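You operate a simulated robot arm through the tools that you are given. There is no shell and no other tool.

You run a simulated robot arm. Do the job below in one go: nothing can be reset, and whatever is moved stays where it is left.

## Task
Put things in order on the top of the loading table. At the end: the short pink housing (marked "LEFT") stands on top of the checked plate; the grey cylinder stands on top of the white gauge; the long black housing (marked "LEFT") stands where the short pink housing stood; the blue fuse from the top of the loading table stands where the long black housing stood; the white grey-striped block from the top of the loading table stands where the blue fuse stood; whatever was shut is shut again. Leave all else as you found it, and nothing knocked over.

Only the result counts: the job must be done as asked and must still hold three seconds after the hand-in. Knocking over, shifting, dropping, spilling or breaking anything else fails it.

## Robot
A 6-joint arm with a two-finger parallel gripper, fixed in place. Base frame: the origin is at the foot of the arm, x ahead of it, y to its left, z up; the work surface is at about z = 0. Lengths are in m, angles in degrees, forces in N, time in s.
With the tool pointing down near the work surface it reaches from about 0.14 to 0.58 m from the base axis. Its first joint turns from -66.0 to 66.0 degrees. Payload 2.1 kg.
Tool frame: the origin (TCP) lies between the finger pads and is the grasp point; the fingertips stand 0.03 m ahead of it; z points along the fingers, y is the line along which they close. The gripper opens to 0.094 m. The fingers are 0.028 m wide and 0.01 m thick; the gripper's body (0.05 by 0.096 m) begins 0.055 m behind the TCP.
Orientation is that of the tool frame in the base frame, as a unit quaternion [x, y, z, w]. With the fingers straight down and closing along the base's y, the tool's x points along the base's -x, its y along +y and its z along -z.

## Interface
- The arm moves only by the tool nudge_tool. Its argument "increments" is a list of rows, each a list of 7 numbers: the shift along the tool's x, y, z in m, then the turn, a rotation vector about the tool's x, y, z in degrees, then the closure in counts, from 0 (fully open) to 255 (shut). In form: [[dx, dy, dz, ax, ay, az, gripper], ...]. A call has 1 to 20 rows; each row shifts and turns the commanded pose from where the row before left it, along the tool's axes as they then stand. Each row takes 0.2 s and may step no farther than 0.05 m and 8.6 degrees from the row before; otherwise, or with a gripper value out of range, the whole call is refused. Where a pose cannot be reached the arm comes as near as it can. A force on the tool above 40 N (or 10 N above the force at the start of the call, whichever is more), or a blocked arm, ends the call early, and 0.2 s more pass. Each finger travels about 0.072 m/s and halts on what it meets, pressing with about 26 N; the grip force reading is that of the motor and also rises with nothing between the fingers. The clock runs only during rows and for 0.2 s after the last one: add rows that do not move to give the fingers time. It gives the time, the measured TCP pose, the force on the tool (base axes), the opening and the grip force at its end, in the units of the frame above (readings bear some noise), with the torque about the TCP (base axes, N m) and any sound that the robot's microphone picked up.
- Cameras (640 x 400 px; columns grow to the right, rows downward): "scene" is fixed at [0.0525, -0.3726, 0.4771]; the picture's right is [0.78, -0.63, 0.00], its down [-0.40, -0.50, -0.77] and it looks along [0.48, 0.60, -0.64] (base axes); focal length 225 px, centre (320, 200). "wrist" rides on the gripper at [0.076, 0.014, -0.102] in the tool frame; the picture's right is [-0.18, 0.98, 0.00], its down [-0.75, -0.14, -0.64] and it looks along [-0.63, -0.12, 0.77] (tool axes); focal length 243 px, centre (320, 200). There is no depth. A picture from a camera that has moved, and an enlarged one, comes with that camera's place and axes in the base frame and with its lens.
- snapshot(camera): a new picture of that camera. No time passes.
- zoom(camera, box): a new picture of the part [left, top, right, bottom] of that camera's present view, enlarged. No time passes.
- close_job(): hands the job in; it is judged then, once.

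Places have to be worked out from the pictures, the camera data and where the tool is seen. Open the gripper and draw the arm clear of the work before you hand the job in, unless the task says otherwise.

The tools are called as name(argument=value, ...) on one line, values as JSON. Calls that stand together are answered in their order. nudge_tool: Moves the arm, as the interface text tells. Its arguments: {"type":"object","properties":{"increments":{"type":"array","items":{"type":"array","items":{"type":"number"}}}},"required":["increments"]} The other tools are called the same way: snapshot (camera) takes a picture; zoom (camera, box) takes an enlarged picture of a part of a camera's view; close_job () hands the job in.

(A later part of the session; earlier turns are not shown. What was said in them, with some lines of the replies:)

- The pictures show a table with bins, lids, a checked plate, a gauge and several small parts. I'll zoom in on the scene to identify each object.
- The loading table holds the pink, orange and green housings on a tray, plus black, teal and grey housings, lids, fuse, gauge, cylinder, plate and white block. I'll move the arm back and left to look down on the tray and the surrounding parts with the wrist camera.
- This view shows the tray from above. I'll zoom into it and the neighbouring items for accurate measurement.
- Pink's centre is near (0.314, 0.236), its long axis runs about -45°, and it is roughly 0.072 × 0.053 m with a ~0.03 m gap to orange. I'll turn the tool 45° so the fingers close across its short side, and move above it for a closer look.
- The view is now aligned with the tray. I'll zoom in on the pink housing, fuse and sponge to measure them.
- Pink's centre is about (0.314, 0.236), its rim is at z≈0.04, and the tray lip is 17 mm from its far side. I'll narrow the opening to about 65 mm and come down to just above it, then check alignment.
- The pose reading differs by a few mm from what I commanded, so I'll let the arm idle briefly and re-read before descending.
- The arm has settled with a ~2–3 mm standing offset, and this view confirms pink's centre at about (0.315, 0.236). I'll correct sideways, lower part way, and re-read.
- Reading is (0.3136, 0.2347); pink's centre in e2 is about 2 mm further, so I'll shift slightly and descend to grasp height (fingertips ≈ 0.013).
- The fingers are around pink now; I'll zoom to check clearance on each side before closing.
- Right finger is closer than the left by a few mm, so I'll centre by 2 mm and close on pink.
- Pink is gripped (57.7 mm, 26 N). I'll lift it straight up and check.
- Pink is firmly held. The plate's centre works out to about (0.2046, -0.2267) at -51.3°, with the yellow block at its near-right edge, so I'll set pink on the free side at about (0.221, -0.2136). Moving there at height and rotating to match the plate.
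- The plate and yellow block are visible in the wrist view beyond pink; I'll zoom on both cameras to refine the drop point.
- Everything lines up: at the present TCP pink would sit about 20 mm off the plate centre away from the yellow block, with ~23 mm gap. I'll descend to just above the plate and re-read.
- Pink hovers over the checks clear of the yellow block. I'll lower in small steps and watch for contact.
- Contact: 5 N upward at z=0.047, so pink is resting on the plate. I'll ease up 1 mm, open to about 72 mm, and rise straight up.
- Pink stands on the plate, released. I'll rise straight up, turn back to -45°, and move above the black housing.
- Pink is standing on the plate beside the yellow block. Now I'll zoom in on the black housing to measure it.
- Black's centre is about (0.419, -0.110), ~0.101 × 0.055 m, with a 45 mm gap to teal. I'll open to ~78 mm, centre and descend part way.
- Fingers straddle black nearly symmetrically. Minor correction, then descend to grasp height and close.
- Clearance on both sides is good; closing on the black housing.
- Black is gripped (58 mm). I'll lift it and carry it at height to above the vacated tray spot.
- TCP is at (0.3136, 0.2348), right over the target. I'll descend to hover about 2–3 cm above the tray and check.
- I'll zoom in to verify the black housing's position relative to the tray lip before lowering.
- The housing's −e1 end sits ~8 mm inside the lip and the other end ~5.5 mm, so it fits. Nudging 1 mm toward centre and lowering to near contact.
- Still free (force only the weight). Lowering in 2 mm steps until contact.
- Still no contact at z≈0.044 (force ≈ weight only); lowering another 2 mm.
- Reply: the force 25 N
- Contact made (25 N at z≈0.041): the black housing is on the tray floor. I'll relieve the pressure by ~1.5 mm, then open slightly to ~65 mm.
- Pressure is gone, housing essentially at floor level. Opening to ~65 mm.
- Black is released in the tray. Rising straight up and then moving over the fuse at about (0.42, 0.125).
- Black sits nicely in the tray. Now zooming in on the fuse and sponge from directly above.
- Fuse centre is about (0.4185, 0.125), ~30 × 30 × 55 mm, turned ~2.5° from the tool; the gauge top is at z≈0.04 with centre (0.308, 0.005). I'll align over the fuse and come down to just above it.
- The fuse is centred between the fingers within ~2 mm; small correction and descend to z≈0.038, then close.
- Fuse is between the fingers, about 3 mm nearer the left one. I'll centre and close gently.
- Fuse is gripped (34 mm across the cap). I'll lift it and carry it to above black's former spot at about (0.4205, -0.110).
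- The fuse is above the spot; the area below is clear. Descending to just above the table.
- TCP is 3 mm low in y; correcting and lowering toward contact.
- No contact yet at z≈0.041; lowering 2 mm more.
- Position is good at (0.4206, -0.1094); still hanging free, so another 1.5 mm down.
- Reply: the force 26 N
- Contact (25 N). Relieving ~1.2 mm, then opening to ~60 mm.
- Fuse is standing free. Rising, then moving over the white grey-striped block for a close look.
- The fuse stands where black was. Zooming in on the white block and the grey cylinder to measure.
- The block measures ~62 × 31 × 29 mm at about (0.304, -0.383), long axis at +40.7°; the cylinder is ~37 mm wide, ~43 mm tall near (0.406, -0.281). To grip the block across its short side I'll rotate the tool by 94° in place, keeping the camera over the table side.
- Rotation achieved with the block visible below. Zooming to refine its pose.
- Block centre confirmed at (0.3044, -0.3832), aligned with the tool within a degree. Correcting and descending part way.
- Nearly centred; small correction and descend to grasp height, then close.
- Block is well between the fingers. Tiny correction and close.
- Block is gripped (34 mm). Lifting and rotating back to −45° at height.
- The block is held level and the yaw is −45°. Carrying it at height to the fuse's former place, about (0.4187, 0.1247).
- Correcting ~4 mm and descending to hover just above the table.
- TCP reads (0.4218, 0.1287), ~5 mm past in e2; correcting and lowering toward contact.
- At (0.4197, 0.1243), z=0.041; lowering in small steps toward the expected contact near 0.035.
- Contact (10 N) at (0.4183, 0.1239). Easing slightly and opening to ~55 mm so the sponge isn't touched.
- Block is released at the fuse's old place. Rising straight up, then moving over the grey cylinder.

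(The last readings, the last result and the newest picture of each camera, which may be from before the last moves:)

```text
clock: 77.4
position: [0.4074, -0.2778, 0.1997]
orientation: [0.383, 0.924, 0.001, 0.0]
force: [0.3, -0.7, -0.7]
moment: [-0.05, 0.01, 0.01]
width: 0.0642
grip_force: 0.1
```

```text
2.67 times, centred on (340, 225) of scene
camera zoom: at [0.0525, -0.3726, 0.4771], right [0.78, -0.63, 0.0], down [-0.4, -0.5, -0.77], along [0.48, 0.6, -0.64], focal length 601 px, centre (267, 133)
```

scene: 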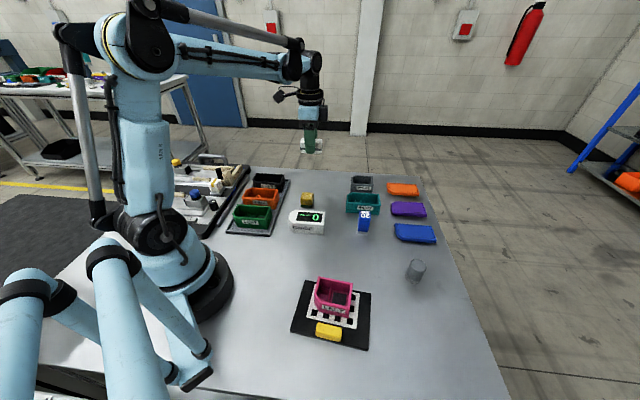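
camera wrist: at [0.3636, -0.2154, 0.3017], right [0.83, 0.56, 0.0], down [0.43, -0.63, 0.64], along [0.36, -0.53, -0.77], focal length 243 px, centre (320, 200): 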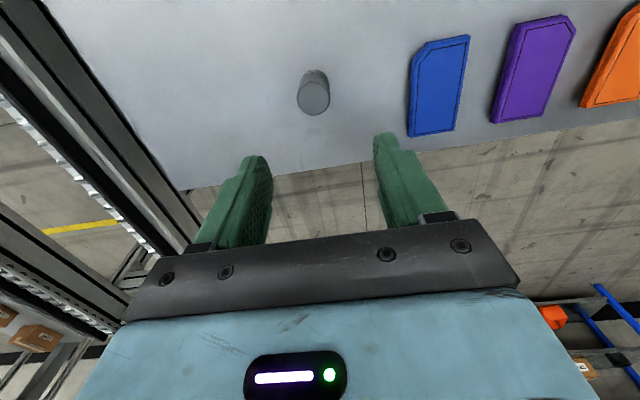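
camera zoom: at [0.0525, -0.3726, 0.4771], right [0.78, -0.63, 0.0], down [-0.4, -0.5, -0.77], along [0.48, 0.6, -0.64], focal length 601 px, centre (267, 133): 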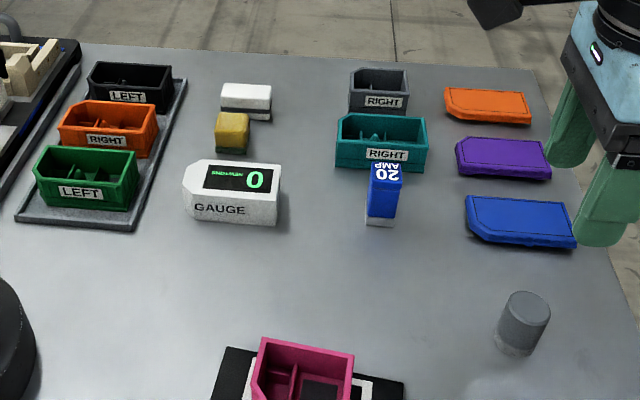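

All placed items look right. Zooming on the cylinder for a precise fix.

zoom(camera="wrist", box=[260, 50, 380, 130])

zoom(camera="scene", box=[395, 250, 435, 290])

zoom(camera="scene", box=[280, 195, 340, 245])

```text
5.00 times, centred on (320, 90) of wrist
camera zoom: at [0.3636, -0.2154, 0.3017], right [0.83, 0.56, 0.0], down [0.43, -0.63, 0.64], along [0.36, -0.53, -0.77], focal length 1213 px, centre (320, 750)
```

zoom: 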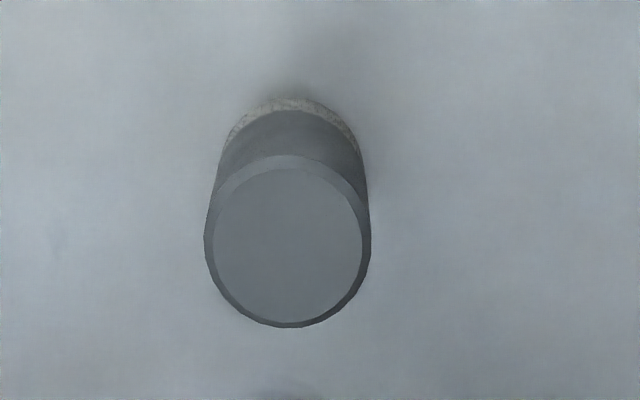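

```text
10.00 times, centred on (415, 270) of scene
camera zoom: at [0.0525, -0.3726, 0.4771], right [0.78, -0.63, 0.0], down [-0.4, -0.5, -0.77], along [0.48, 0.6, -0.64], focal length 2254 px, centre (-630, -500)
```

zoom: 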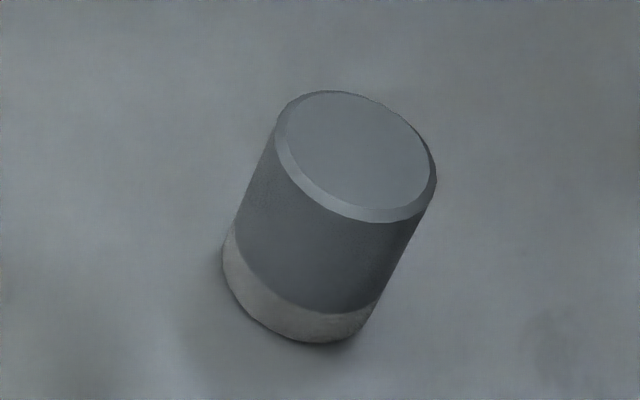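

```text
8.00 times, centred on (310, 220) of scene
camera zoom: at [0.0525, -0.3726, 0.4771], right [0.78, -0.63, 0.0], down [-0.4, -0.5, -0.77], along [0.48, 0.6, -0.64], focal length 1803 px, centre (400, 40)
```

zoom: 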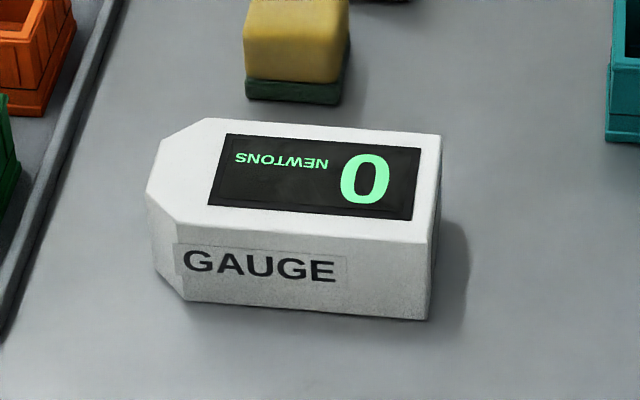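

Cylinder centre is about (0.4035, -0.284), diameter ~35 mm, height ~44 mm; the gauge top is flat. I'll align and descend to just above the cylinder.

nudge_tool(increments=[[-0.0018, -0.0074, 0.03, 0, 0, 0, 80], [0, 0, 0.04, 0, 0, 0, 80], [0, 0, 0.04, 0, 0, 0, 80], [0, 0, 0.002, 0, 0, 0, 80], [0, 0, 0, 0, 0, 0, 80], [0, 0, 0, 0, 0, 0, 80]])

zoom(camera="wrist", box=[200, 60, 440, 240])

```text
clock: 78.8
position: [0.4018, -0.2858, 0.0854]
orientation: [0.383, 0.924, 0.0, 0.0]
force: [-0.4, -0.1, -0.4]
moment: [0.03, 0.0, -0.03]
width: 0.0647
grip_force: 0.0
```

```text
2.22 times, centred on (320, 150) of wrist
camera zoom: at [0.3585, -0.223, 0.1872], right [0.83, 0.56, 0.0], down [0.43, -0.63, 0.64], along [0.36, -0.53, -0.77], focal length 539 px, centre (320, 311)
```

zoom: 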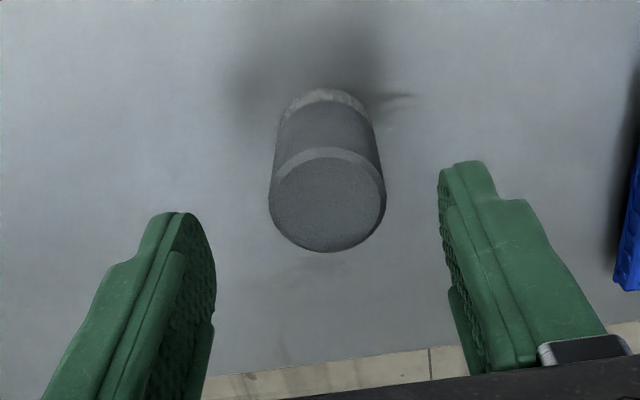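

Cylinder centre computes to (0.404, -0.285); shifting ~2 mm and descending to grasp height.

nudge_tool(increments=[[-0.0008, 0.0023, 0.01, 0, 0, 0, 80], [0, 0, 0.015, 0, 0, 0, 80], [0, 0, 0.012, 0, 0, 0, 80], [0, 0, 0.006, 0, 0, 0, 80], [0, 0, 0, 0, 0, 0, 80], [0, 0, 0, 0, 0, 0, 80]])

zoom(camera="wrist", box=[200, 60, 440, 240])

```text
clock: 80.2
position: [0.4041, -0.2854, 0.0417]
orientation: [0.382, 0.924, 0.001, 0.0]
force: [0.2, 0.6, 0.0]
moment: [-0.01, 0.02, 0.01]
width: 0.0644
grip_force: 0.0
```

```text
2.22 times, centred on (320, 150) of wrist
camera zoom: at [0.3607, -0.2227, 0.1436], right [0.83, 0.56, 0.0], down [0.43, -0.63, 0.64], along [0.36, -0.53, -0.77], focal length 539 px, centre (320, 311)
```

zoom: 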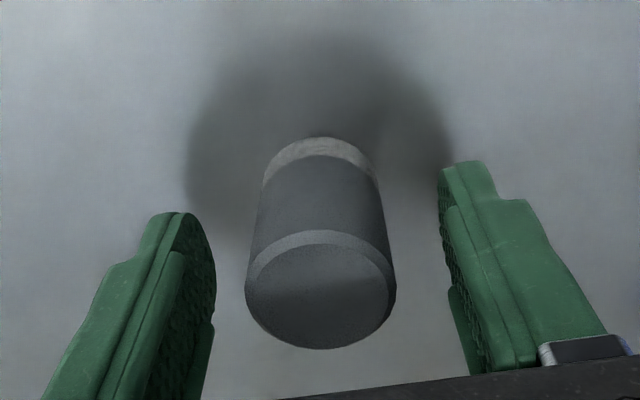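

The cylinder is centred between the fingers; closing gently.

nudge_tool(increments=[[0, 0, 0, 0, 0, 0, 110], [0, 0, 0, 0, 0, 0, 135], [0, 0, 0, 0, 0, 0, 150], [0, 0, 0, 0, 0, 0, 165], [0, 0, 0, 0, 0, 0, 180], [0, 0, 0, 0, 0, 0, 195], [0, 0, 0, 0, 0, 0, 195]])

zoom(camera="wrist", box=[200, 60, 440, 240])

```text
clock: 81.8
position: [0.4042, -0.2852, 0.0431]
orientation: [0.383, 0.924, 0.0, 0.0]
force: [0.2, 0.7, 1.6]
moment: [-0.03, 0.03, -0.01]
width: 0.0323
grip_force: 26.3
```

```text
2.22 times, centred on (320, 150) of wrist
camera zoom: at [0.3607, -0.2227, 0.1438], right [0.83, 0.56, 0.0], down [0.43, -0.63, 0.64], along [0.36, -0.53, -0.77], focal length 539 px, centre (320, 311)
```

zoom: 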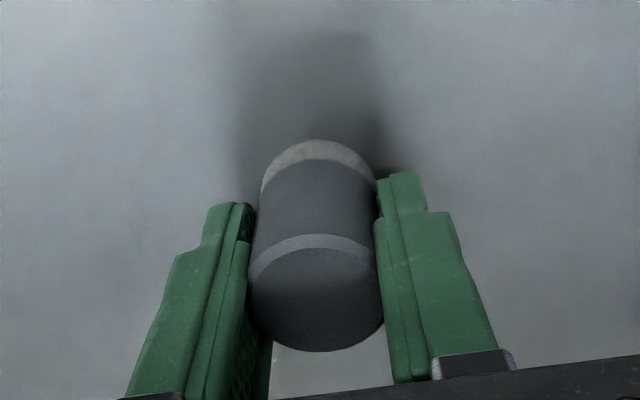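

Cylinder gripped (32 mm). Lifting and carrying it over the gauge at about (0.3085, 0.004).

nudge_tool(increments=[[0, 0, -0.01, 0, 0, 0, 195], [0, 0, -0.02, 0, 0, 0, 195], [0, 0, -0.04, 0, 0, 0, 195], [0, 0, -0.04, 0, 0, 0, 195], [0, 0, -0.045, 0, 0, 0, 195], [0.034, 0.0171, 0, 0, 0, 0, 195], [0.034, 0.0171, 0, 0, 0, 0, 195], [0.034, 0.0171, 0, 0, 0, 0, 195], [0.034, 0.0171, 0, 0, 0, 0, 195], [0.034, 0.0171, 0, 0, 0, 0, 195], [0.034, 0.0171, 0, 0, 0, 0, 195], [0.034, 0.0171, 0, 0, 0, 0, 195], [0.034, 0.0171, 0, 0, 0, 0, 195], [0, 0, 0, 0, 0, 0, 195], [0, 0, 0, 0, 0, 0, 195]])

snapshot(camera="wrist")

zoom(camera="scene", box=[230, 120, 400, 260])

```text
clock: 85.0
position: [0.3096, 0.0047, 0.1948]
orientation: [0.383, 0.924, 0.001, 0.0]
force: [0.0, -1.5, -0.6]
moment: [0.02, 0.01, -0.01]
width: 0.0323
grip_force: 26.1
```

```text
taken
camera wrist: at [0.2653, 0.0679, 0.2967], right [0.83, 0.56, 0.0], down [0.43, -0.63, 0.64], along [0.36, -0.53, -0.77], focal length 243 px, centre (320, 200)
```

wrist: 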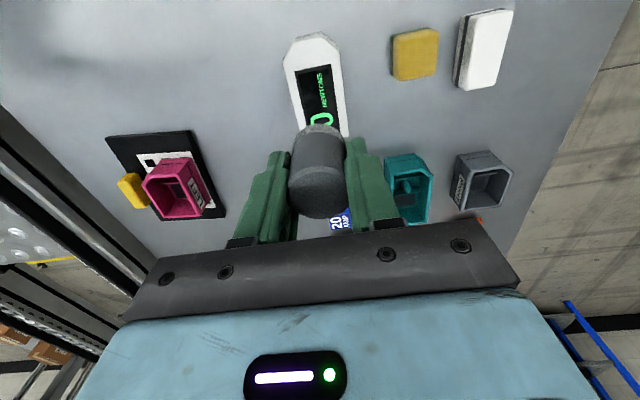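

```text
2.86 times, centred on (315, 190) of scene
camera zoom: at [0.0525, -0.3726, 0.4771], right [0.78, -0.63, 0.0], down [-0.4, -0.5, -0.77], along [0.48, 0.6, -0.64], focal length 644 px, centre (334, 229)
```

zoom: 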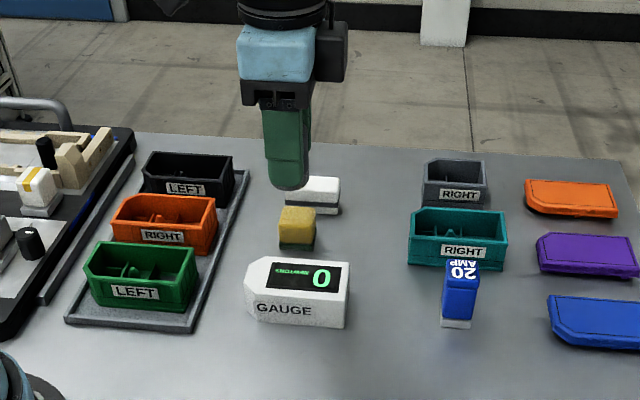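

The cylinder hangs over the gauge. Descending to hover ~2 cm above its top and re-checking.

nudge_tool(increments=[[0, 0, 0.04, 0, 0, 0, 195], [0, 0, 0.04, 0, 0, 0, 195], [0, 0, 0.014, 0, 0, 0, 195], [0, 0, 0, 0, 0, 0, 195], [0, 0, 0, 0, 0, 0, 195]])

zoom(camera="wrist", box=[200, 0, 440, 240])

zoom(camera="scene", box=[270, 160, 350, 250])

```text
clock: 86.2
position: [0.309, 0.0055, 0.1019]
orientation: [0.383, 0.924, 0.0, 0.001]
force: [-0.6, 0.0, -0.7]
moment: [0.01, -0.02, -0.05]
width: 0.0321
grip_force: 26.5
```

```text
1.67 times, centred on (320, 120) of wrist
camera zoom: at [0.2652, 0.0671, 0.2023], right [0.83, 0.56, 0.0], down [0.43, -0.63, 0.64], along [0.36, -0.53, -0.77], focal length 404 px, centre (320, 333)
```

zoom: 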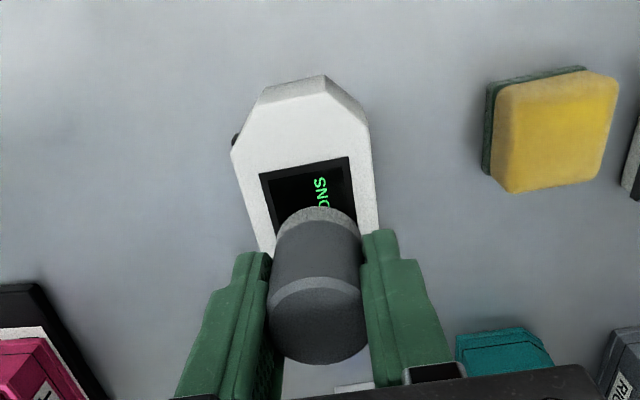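

```text
4.44 times, centred on (310, 205) of scene
camera zoom: at [0.0525, -0.3726, 0.4771], right [0.78, -0.63, 0.0], down [-0.4, -0.5, -0.77], along [0.48, 0.6, -0.64], focal length 1002 px, centre (364, 178)
```

zoom: 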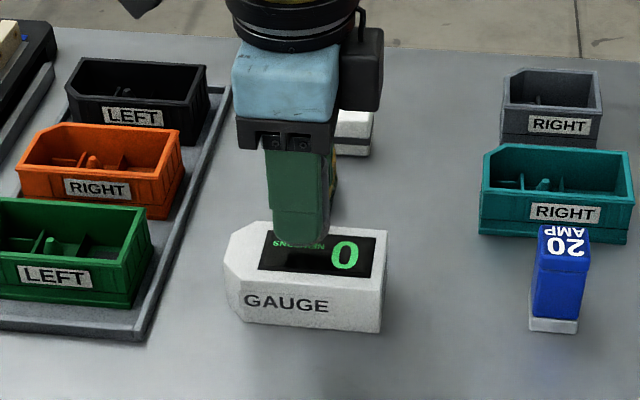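

Well aligned over the gauge centre. Lowering to about 6 mm above contact and then in small steps.

nudge_tool(increments=[[0, 0, 0.008, 0, 0, 0, 195], [0, 0, 0.006, 0, 0, 0, 195], [0, 0, 0, 0, 0, 0, 195], [0, 0, 0, 0, 0, 0, 195]])

zoom(camera="scene", box=[285, 185, 335, 245])

```text
clock: 87.2
position: [0.3106, 0.0051, 0.0886]
orientation: [0.383, 0.924, 0.002, 0.001]
force: [-0.1, -0.1, -0.4]
moment: [-0.02, -0.01, 0.0]
width: 0.0324
grip_force: 25.6
```

```text
6.67 times, centred on (310, 215) of scene
camera zoom: at [0.0525, -0.3726, 0.4771], right [0.78, -0.63, 0.0], down [-0.4, -0.5, -0.77], along [0.48, 0.6, -0.64], focal length 1502 px, centre (387, 100)
```

zoom: 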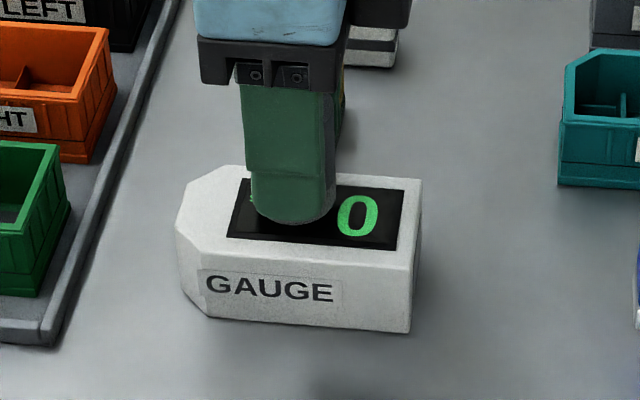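

No contact yet at z=0.0886. Going down 3 mm.

nudge_tool(increments=[[0.0008, -0.0006, 0.003, 0, 0, 0, 195], [0, 0, 0, 0, 0, 0, 195], [0, 0, 0, 0, 0, 0, 195]])

```text
clock: 88.0
position: [0.3073, 0.005, 0.0861]
orientation: [0.383, 0.924, 0.001, 0.0]
force: [0.0, 0.0, -0.6]
moment: [-0.01, -0.01, 0.0]
width: 0.0319
grip_force: 26.5
```

Still free at z=0.086; going down 2 mm.

nudge_tool(increments=[[0, 0, 0.002, 0, 0, 0, 195], [0, 0, 0, 0, 0, 0, 195], [0, 0, 0, 0, 0, 0, 195]])

```text
clock: 88.8
position: [0.3086, 0.0044, 0.0833]
orientation: [0.383, 0.924, 0.001, 0.001]
force: [-0.2, -0.5, -0.1]
moment: [0.02, -0.03, -0.01]
width: 0.0322
grip_force: 26.3
```

Still only noise in the force at z=0.083; another 1.5 mm.

nudge_tool(increments=[[0, 0, 0.0015, 0, 0, 0, 195], [0, 0, 0, 0, 0, 0, 195], [0, 0, 0, 0, 0, 0, 195]])

zoom(camera="scene", box=[285, 185, 335, 245])

```text
clock: 89.6
position: [0.3079, 0.0046, 0.0813]
orientation: [0.383, 0.924, 0.001, 0.0]
force: [-0.1, 0.0, 5.7]
moment: [0.02, 0.03, -0.01]
width: 0.032
grip_force: 26.2
```

```text
6.67 times, centred on (310, 215) of scene
camera zoom: at [0.0525, -0.3726, 0.4771], right [0.78, -0.63, 0.0], down [-0.4, -0.5, -0.77], along [0.48, 0.6, -0.64], focal length 1502 px, centre (387, 100)
```

zoom: 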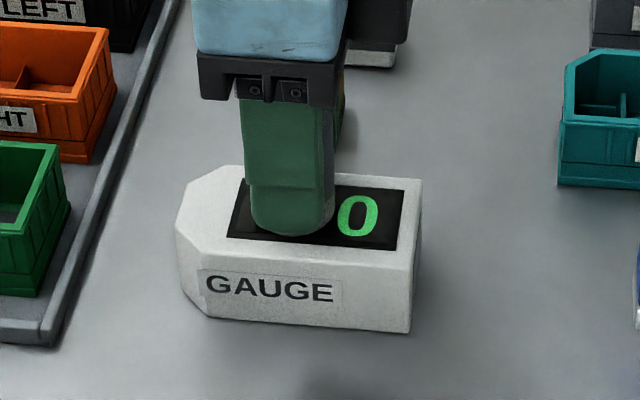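

Contact (5.7 N) right at the gauge centre. Easing marginally and opening slowly.

nudge_tool(increments=[[0, 0, -0.0004, 0, 0, 0, 195], [0, 0, 0, 0, 0, 0, 175], [0, 0, 0, 0, 0, 0, 155], [0, 0, 0, 0, 0, 0, 130], [0, 0, 0, 0, 0, 0, 105], [0, 0, 0, 0, 0, 0, 85], [0, 0, 0, 0, 0, 0, 85]])

zoom(camera="wrist", box=[200, 20, 440, 240])

zoom(camera="scene", box=[285, 185, 335, 245])

```text
clock: 91.2
position: [0.3079, 0.0046, 0.082]
orientation: [0.383, 0.924, 0.001, 0.001]
force: [-0.5, 0.0, -0.1]
moment: [-0.04, 0.02, 0.02]
width: 0.063
grip_force: 0.0
```

```text
1.82 times, centred on (320, 130) of wrist
camera zoom: at [0.265, 0.0668, 0.1842], right [0.83, 0.56, 0.0], down [0.43, -0.63, 0.64], along [0.36, -0.53, -0.77], focal length 441 px, centre (320, 327)
```

zoom: 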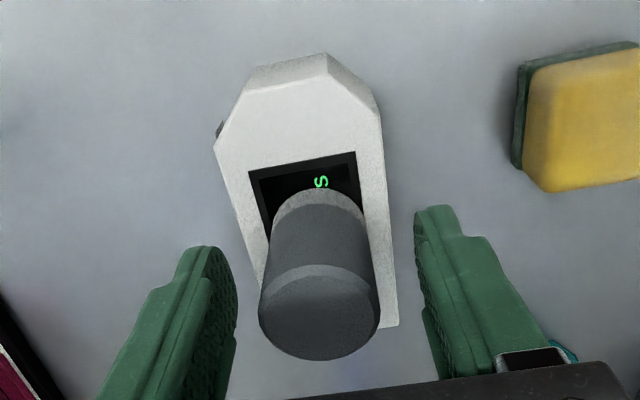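

```text
6.67 times, centred on (310, 215) of scene
camera zoom: at [0.0525, -0.3726, 0.4771], right [0.78, -0.63, 0.0], down [-0.4, -0.5, -0.77], along [0.48, 0.6, -0.64], focal length 1502 px, centre (387, 100)
```

zoom: 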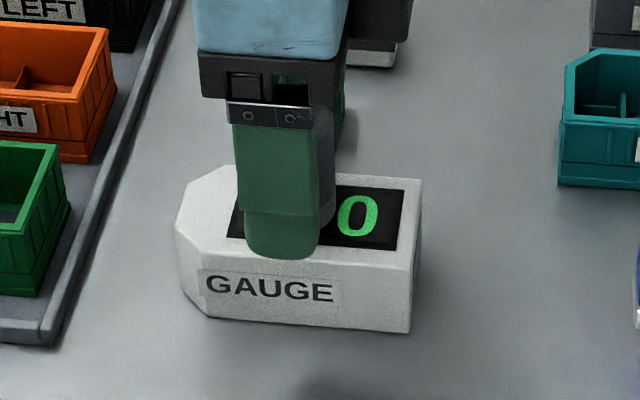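

The cylinder stands on the gauge. Rising straight up and moving clear, then surveying everything.

nudge_tool(increments=[[0, 0, -0.01, 0, 0, 0, 85], [0, 0, -0.02, 0, 0, 0, 85], [0, 0, -0.04, 0, 0, 0, 85], [0, 0, -0.045, 0, 0, 0, 60], [0, 0, -0.045, 0, 0, 0, 30], [0, 0, -0.045, 0, 0, 0, 0], [0.02, -0.02, -0.02, 0, 0, 0, 0], [0.03, -0.02, 0, 0, 0, 0, 0], [0, 0, 0, 0, 0, 0, 0], [0, 0, 0, 0, 0, 0, 0]])

snapshot(camera="scene")

snapshot(camera="wrist")

zoom(camera="scene", box=[220, 160, 460, 310])

zoom(camera="scene", box=[280, 240, 400, 360])

```text
clock: 93.4
position: [0.2407, 0.0119, 0.3071]
orientation: [0.383, 0.924, 0.001, 0.0]
force: [0.1, -0.2, -0.3]
moment: [0.04, 0.0, 0.01]
width: 0.0939
grip_force: 0.1
```

```text
taken
```

scene: 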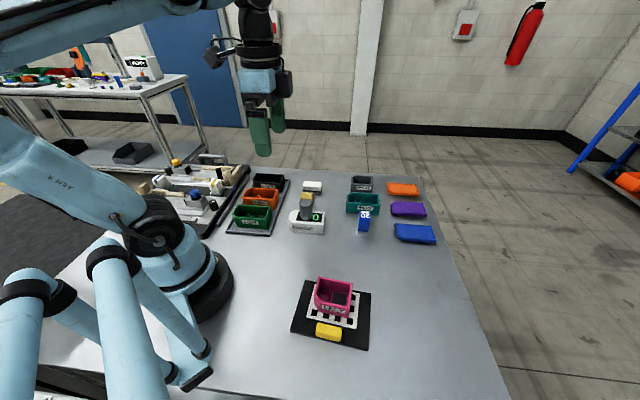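

```text
taken
camera wrist: at [0.197, 0.0741, 0.4086], right [0.83, 0.56, 0.0], down [0.43, -0.63, 0.64], along [0.36, -0.53, -0.77], focal length 243 px, centre (320, 200)
```

wrist: 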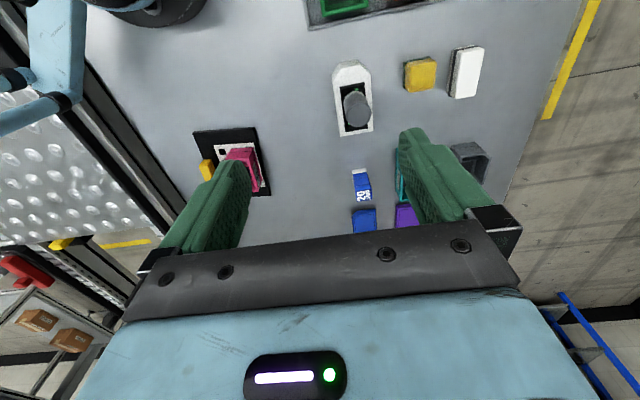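

```text
2.67 times, centred on (340, 235) of scene
camera zoom: at [0.0525, -0.3726, 0.4771], right [0.78, -0.63, 0.0], down [-0.4, -0.5, -0.77], along [0.48, 0.6, -0.64], focal length 601 px, centre (267, 107)
```

zoom: 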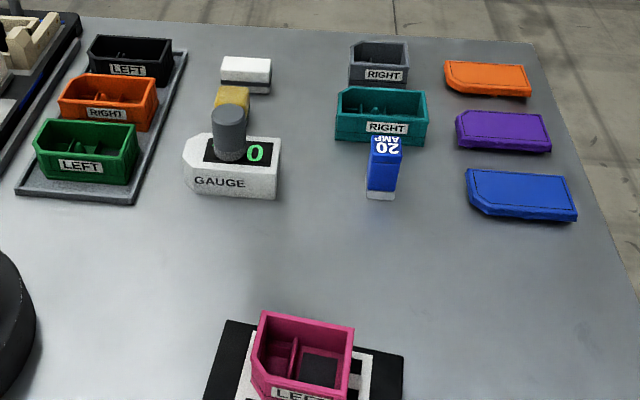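

```text
3.33 times, centred on (340, 300) of scene
camera zoom: at [0.0525, -0.3726, 0.4771], right [0.78, -0.63, 0.0], down [-0.4, -0.5, -0.77], along [0.48, 0.6, -0.64], focal length 751 px, centre (253, -133)
```

zoom: 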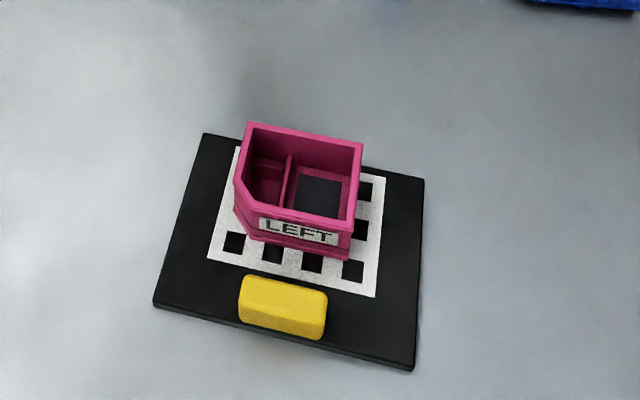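

Everything is in place: pink on the checked plate, black in pink's tray spot, the fuse in black's place, and the white block in the fuse's place. The cylinder stands on the gauge, and the tray, lids, sponge and yellow block look unmoved. I opened nothing that had been shut. The gripper is open and the arm is clear, so I'm handing in.

close_job()

```text
The job is handed in.
```

I finished the rearrangement and handed the job in. I haven't seen the verdict; the positions below come from the last pictures and arm readings.

- **Pink housing:** it stands on the checked plate, about 2 cm clear of the yellow block.
- **Black housing:** it stands in the tray where pink stood, with the label facing the same way and the ends inside the tray lip.
- **Blue fuse:** it stands upright where the black housing stood.
- **White striped block:** it stands where the fuse stood, with its long side turned parallel to the housings so it stays clear of the sponge.
- **Grey cylinder:** it stands near the centre of the gauge's top.

I opened nothing that was shut. In the last pictures the tray, the other housings, the lids, the sponge, the gauge, the plate and the yellow block all looked where they were at the start. The gripper was open and about 0.3 m above the table at hand-in.
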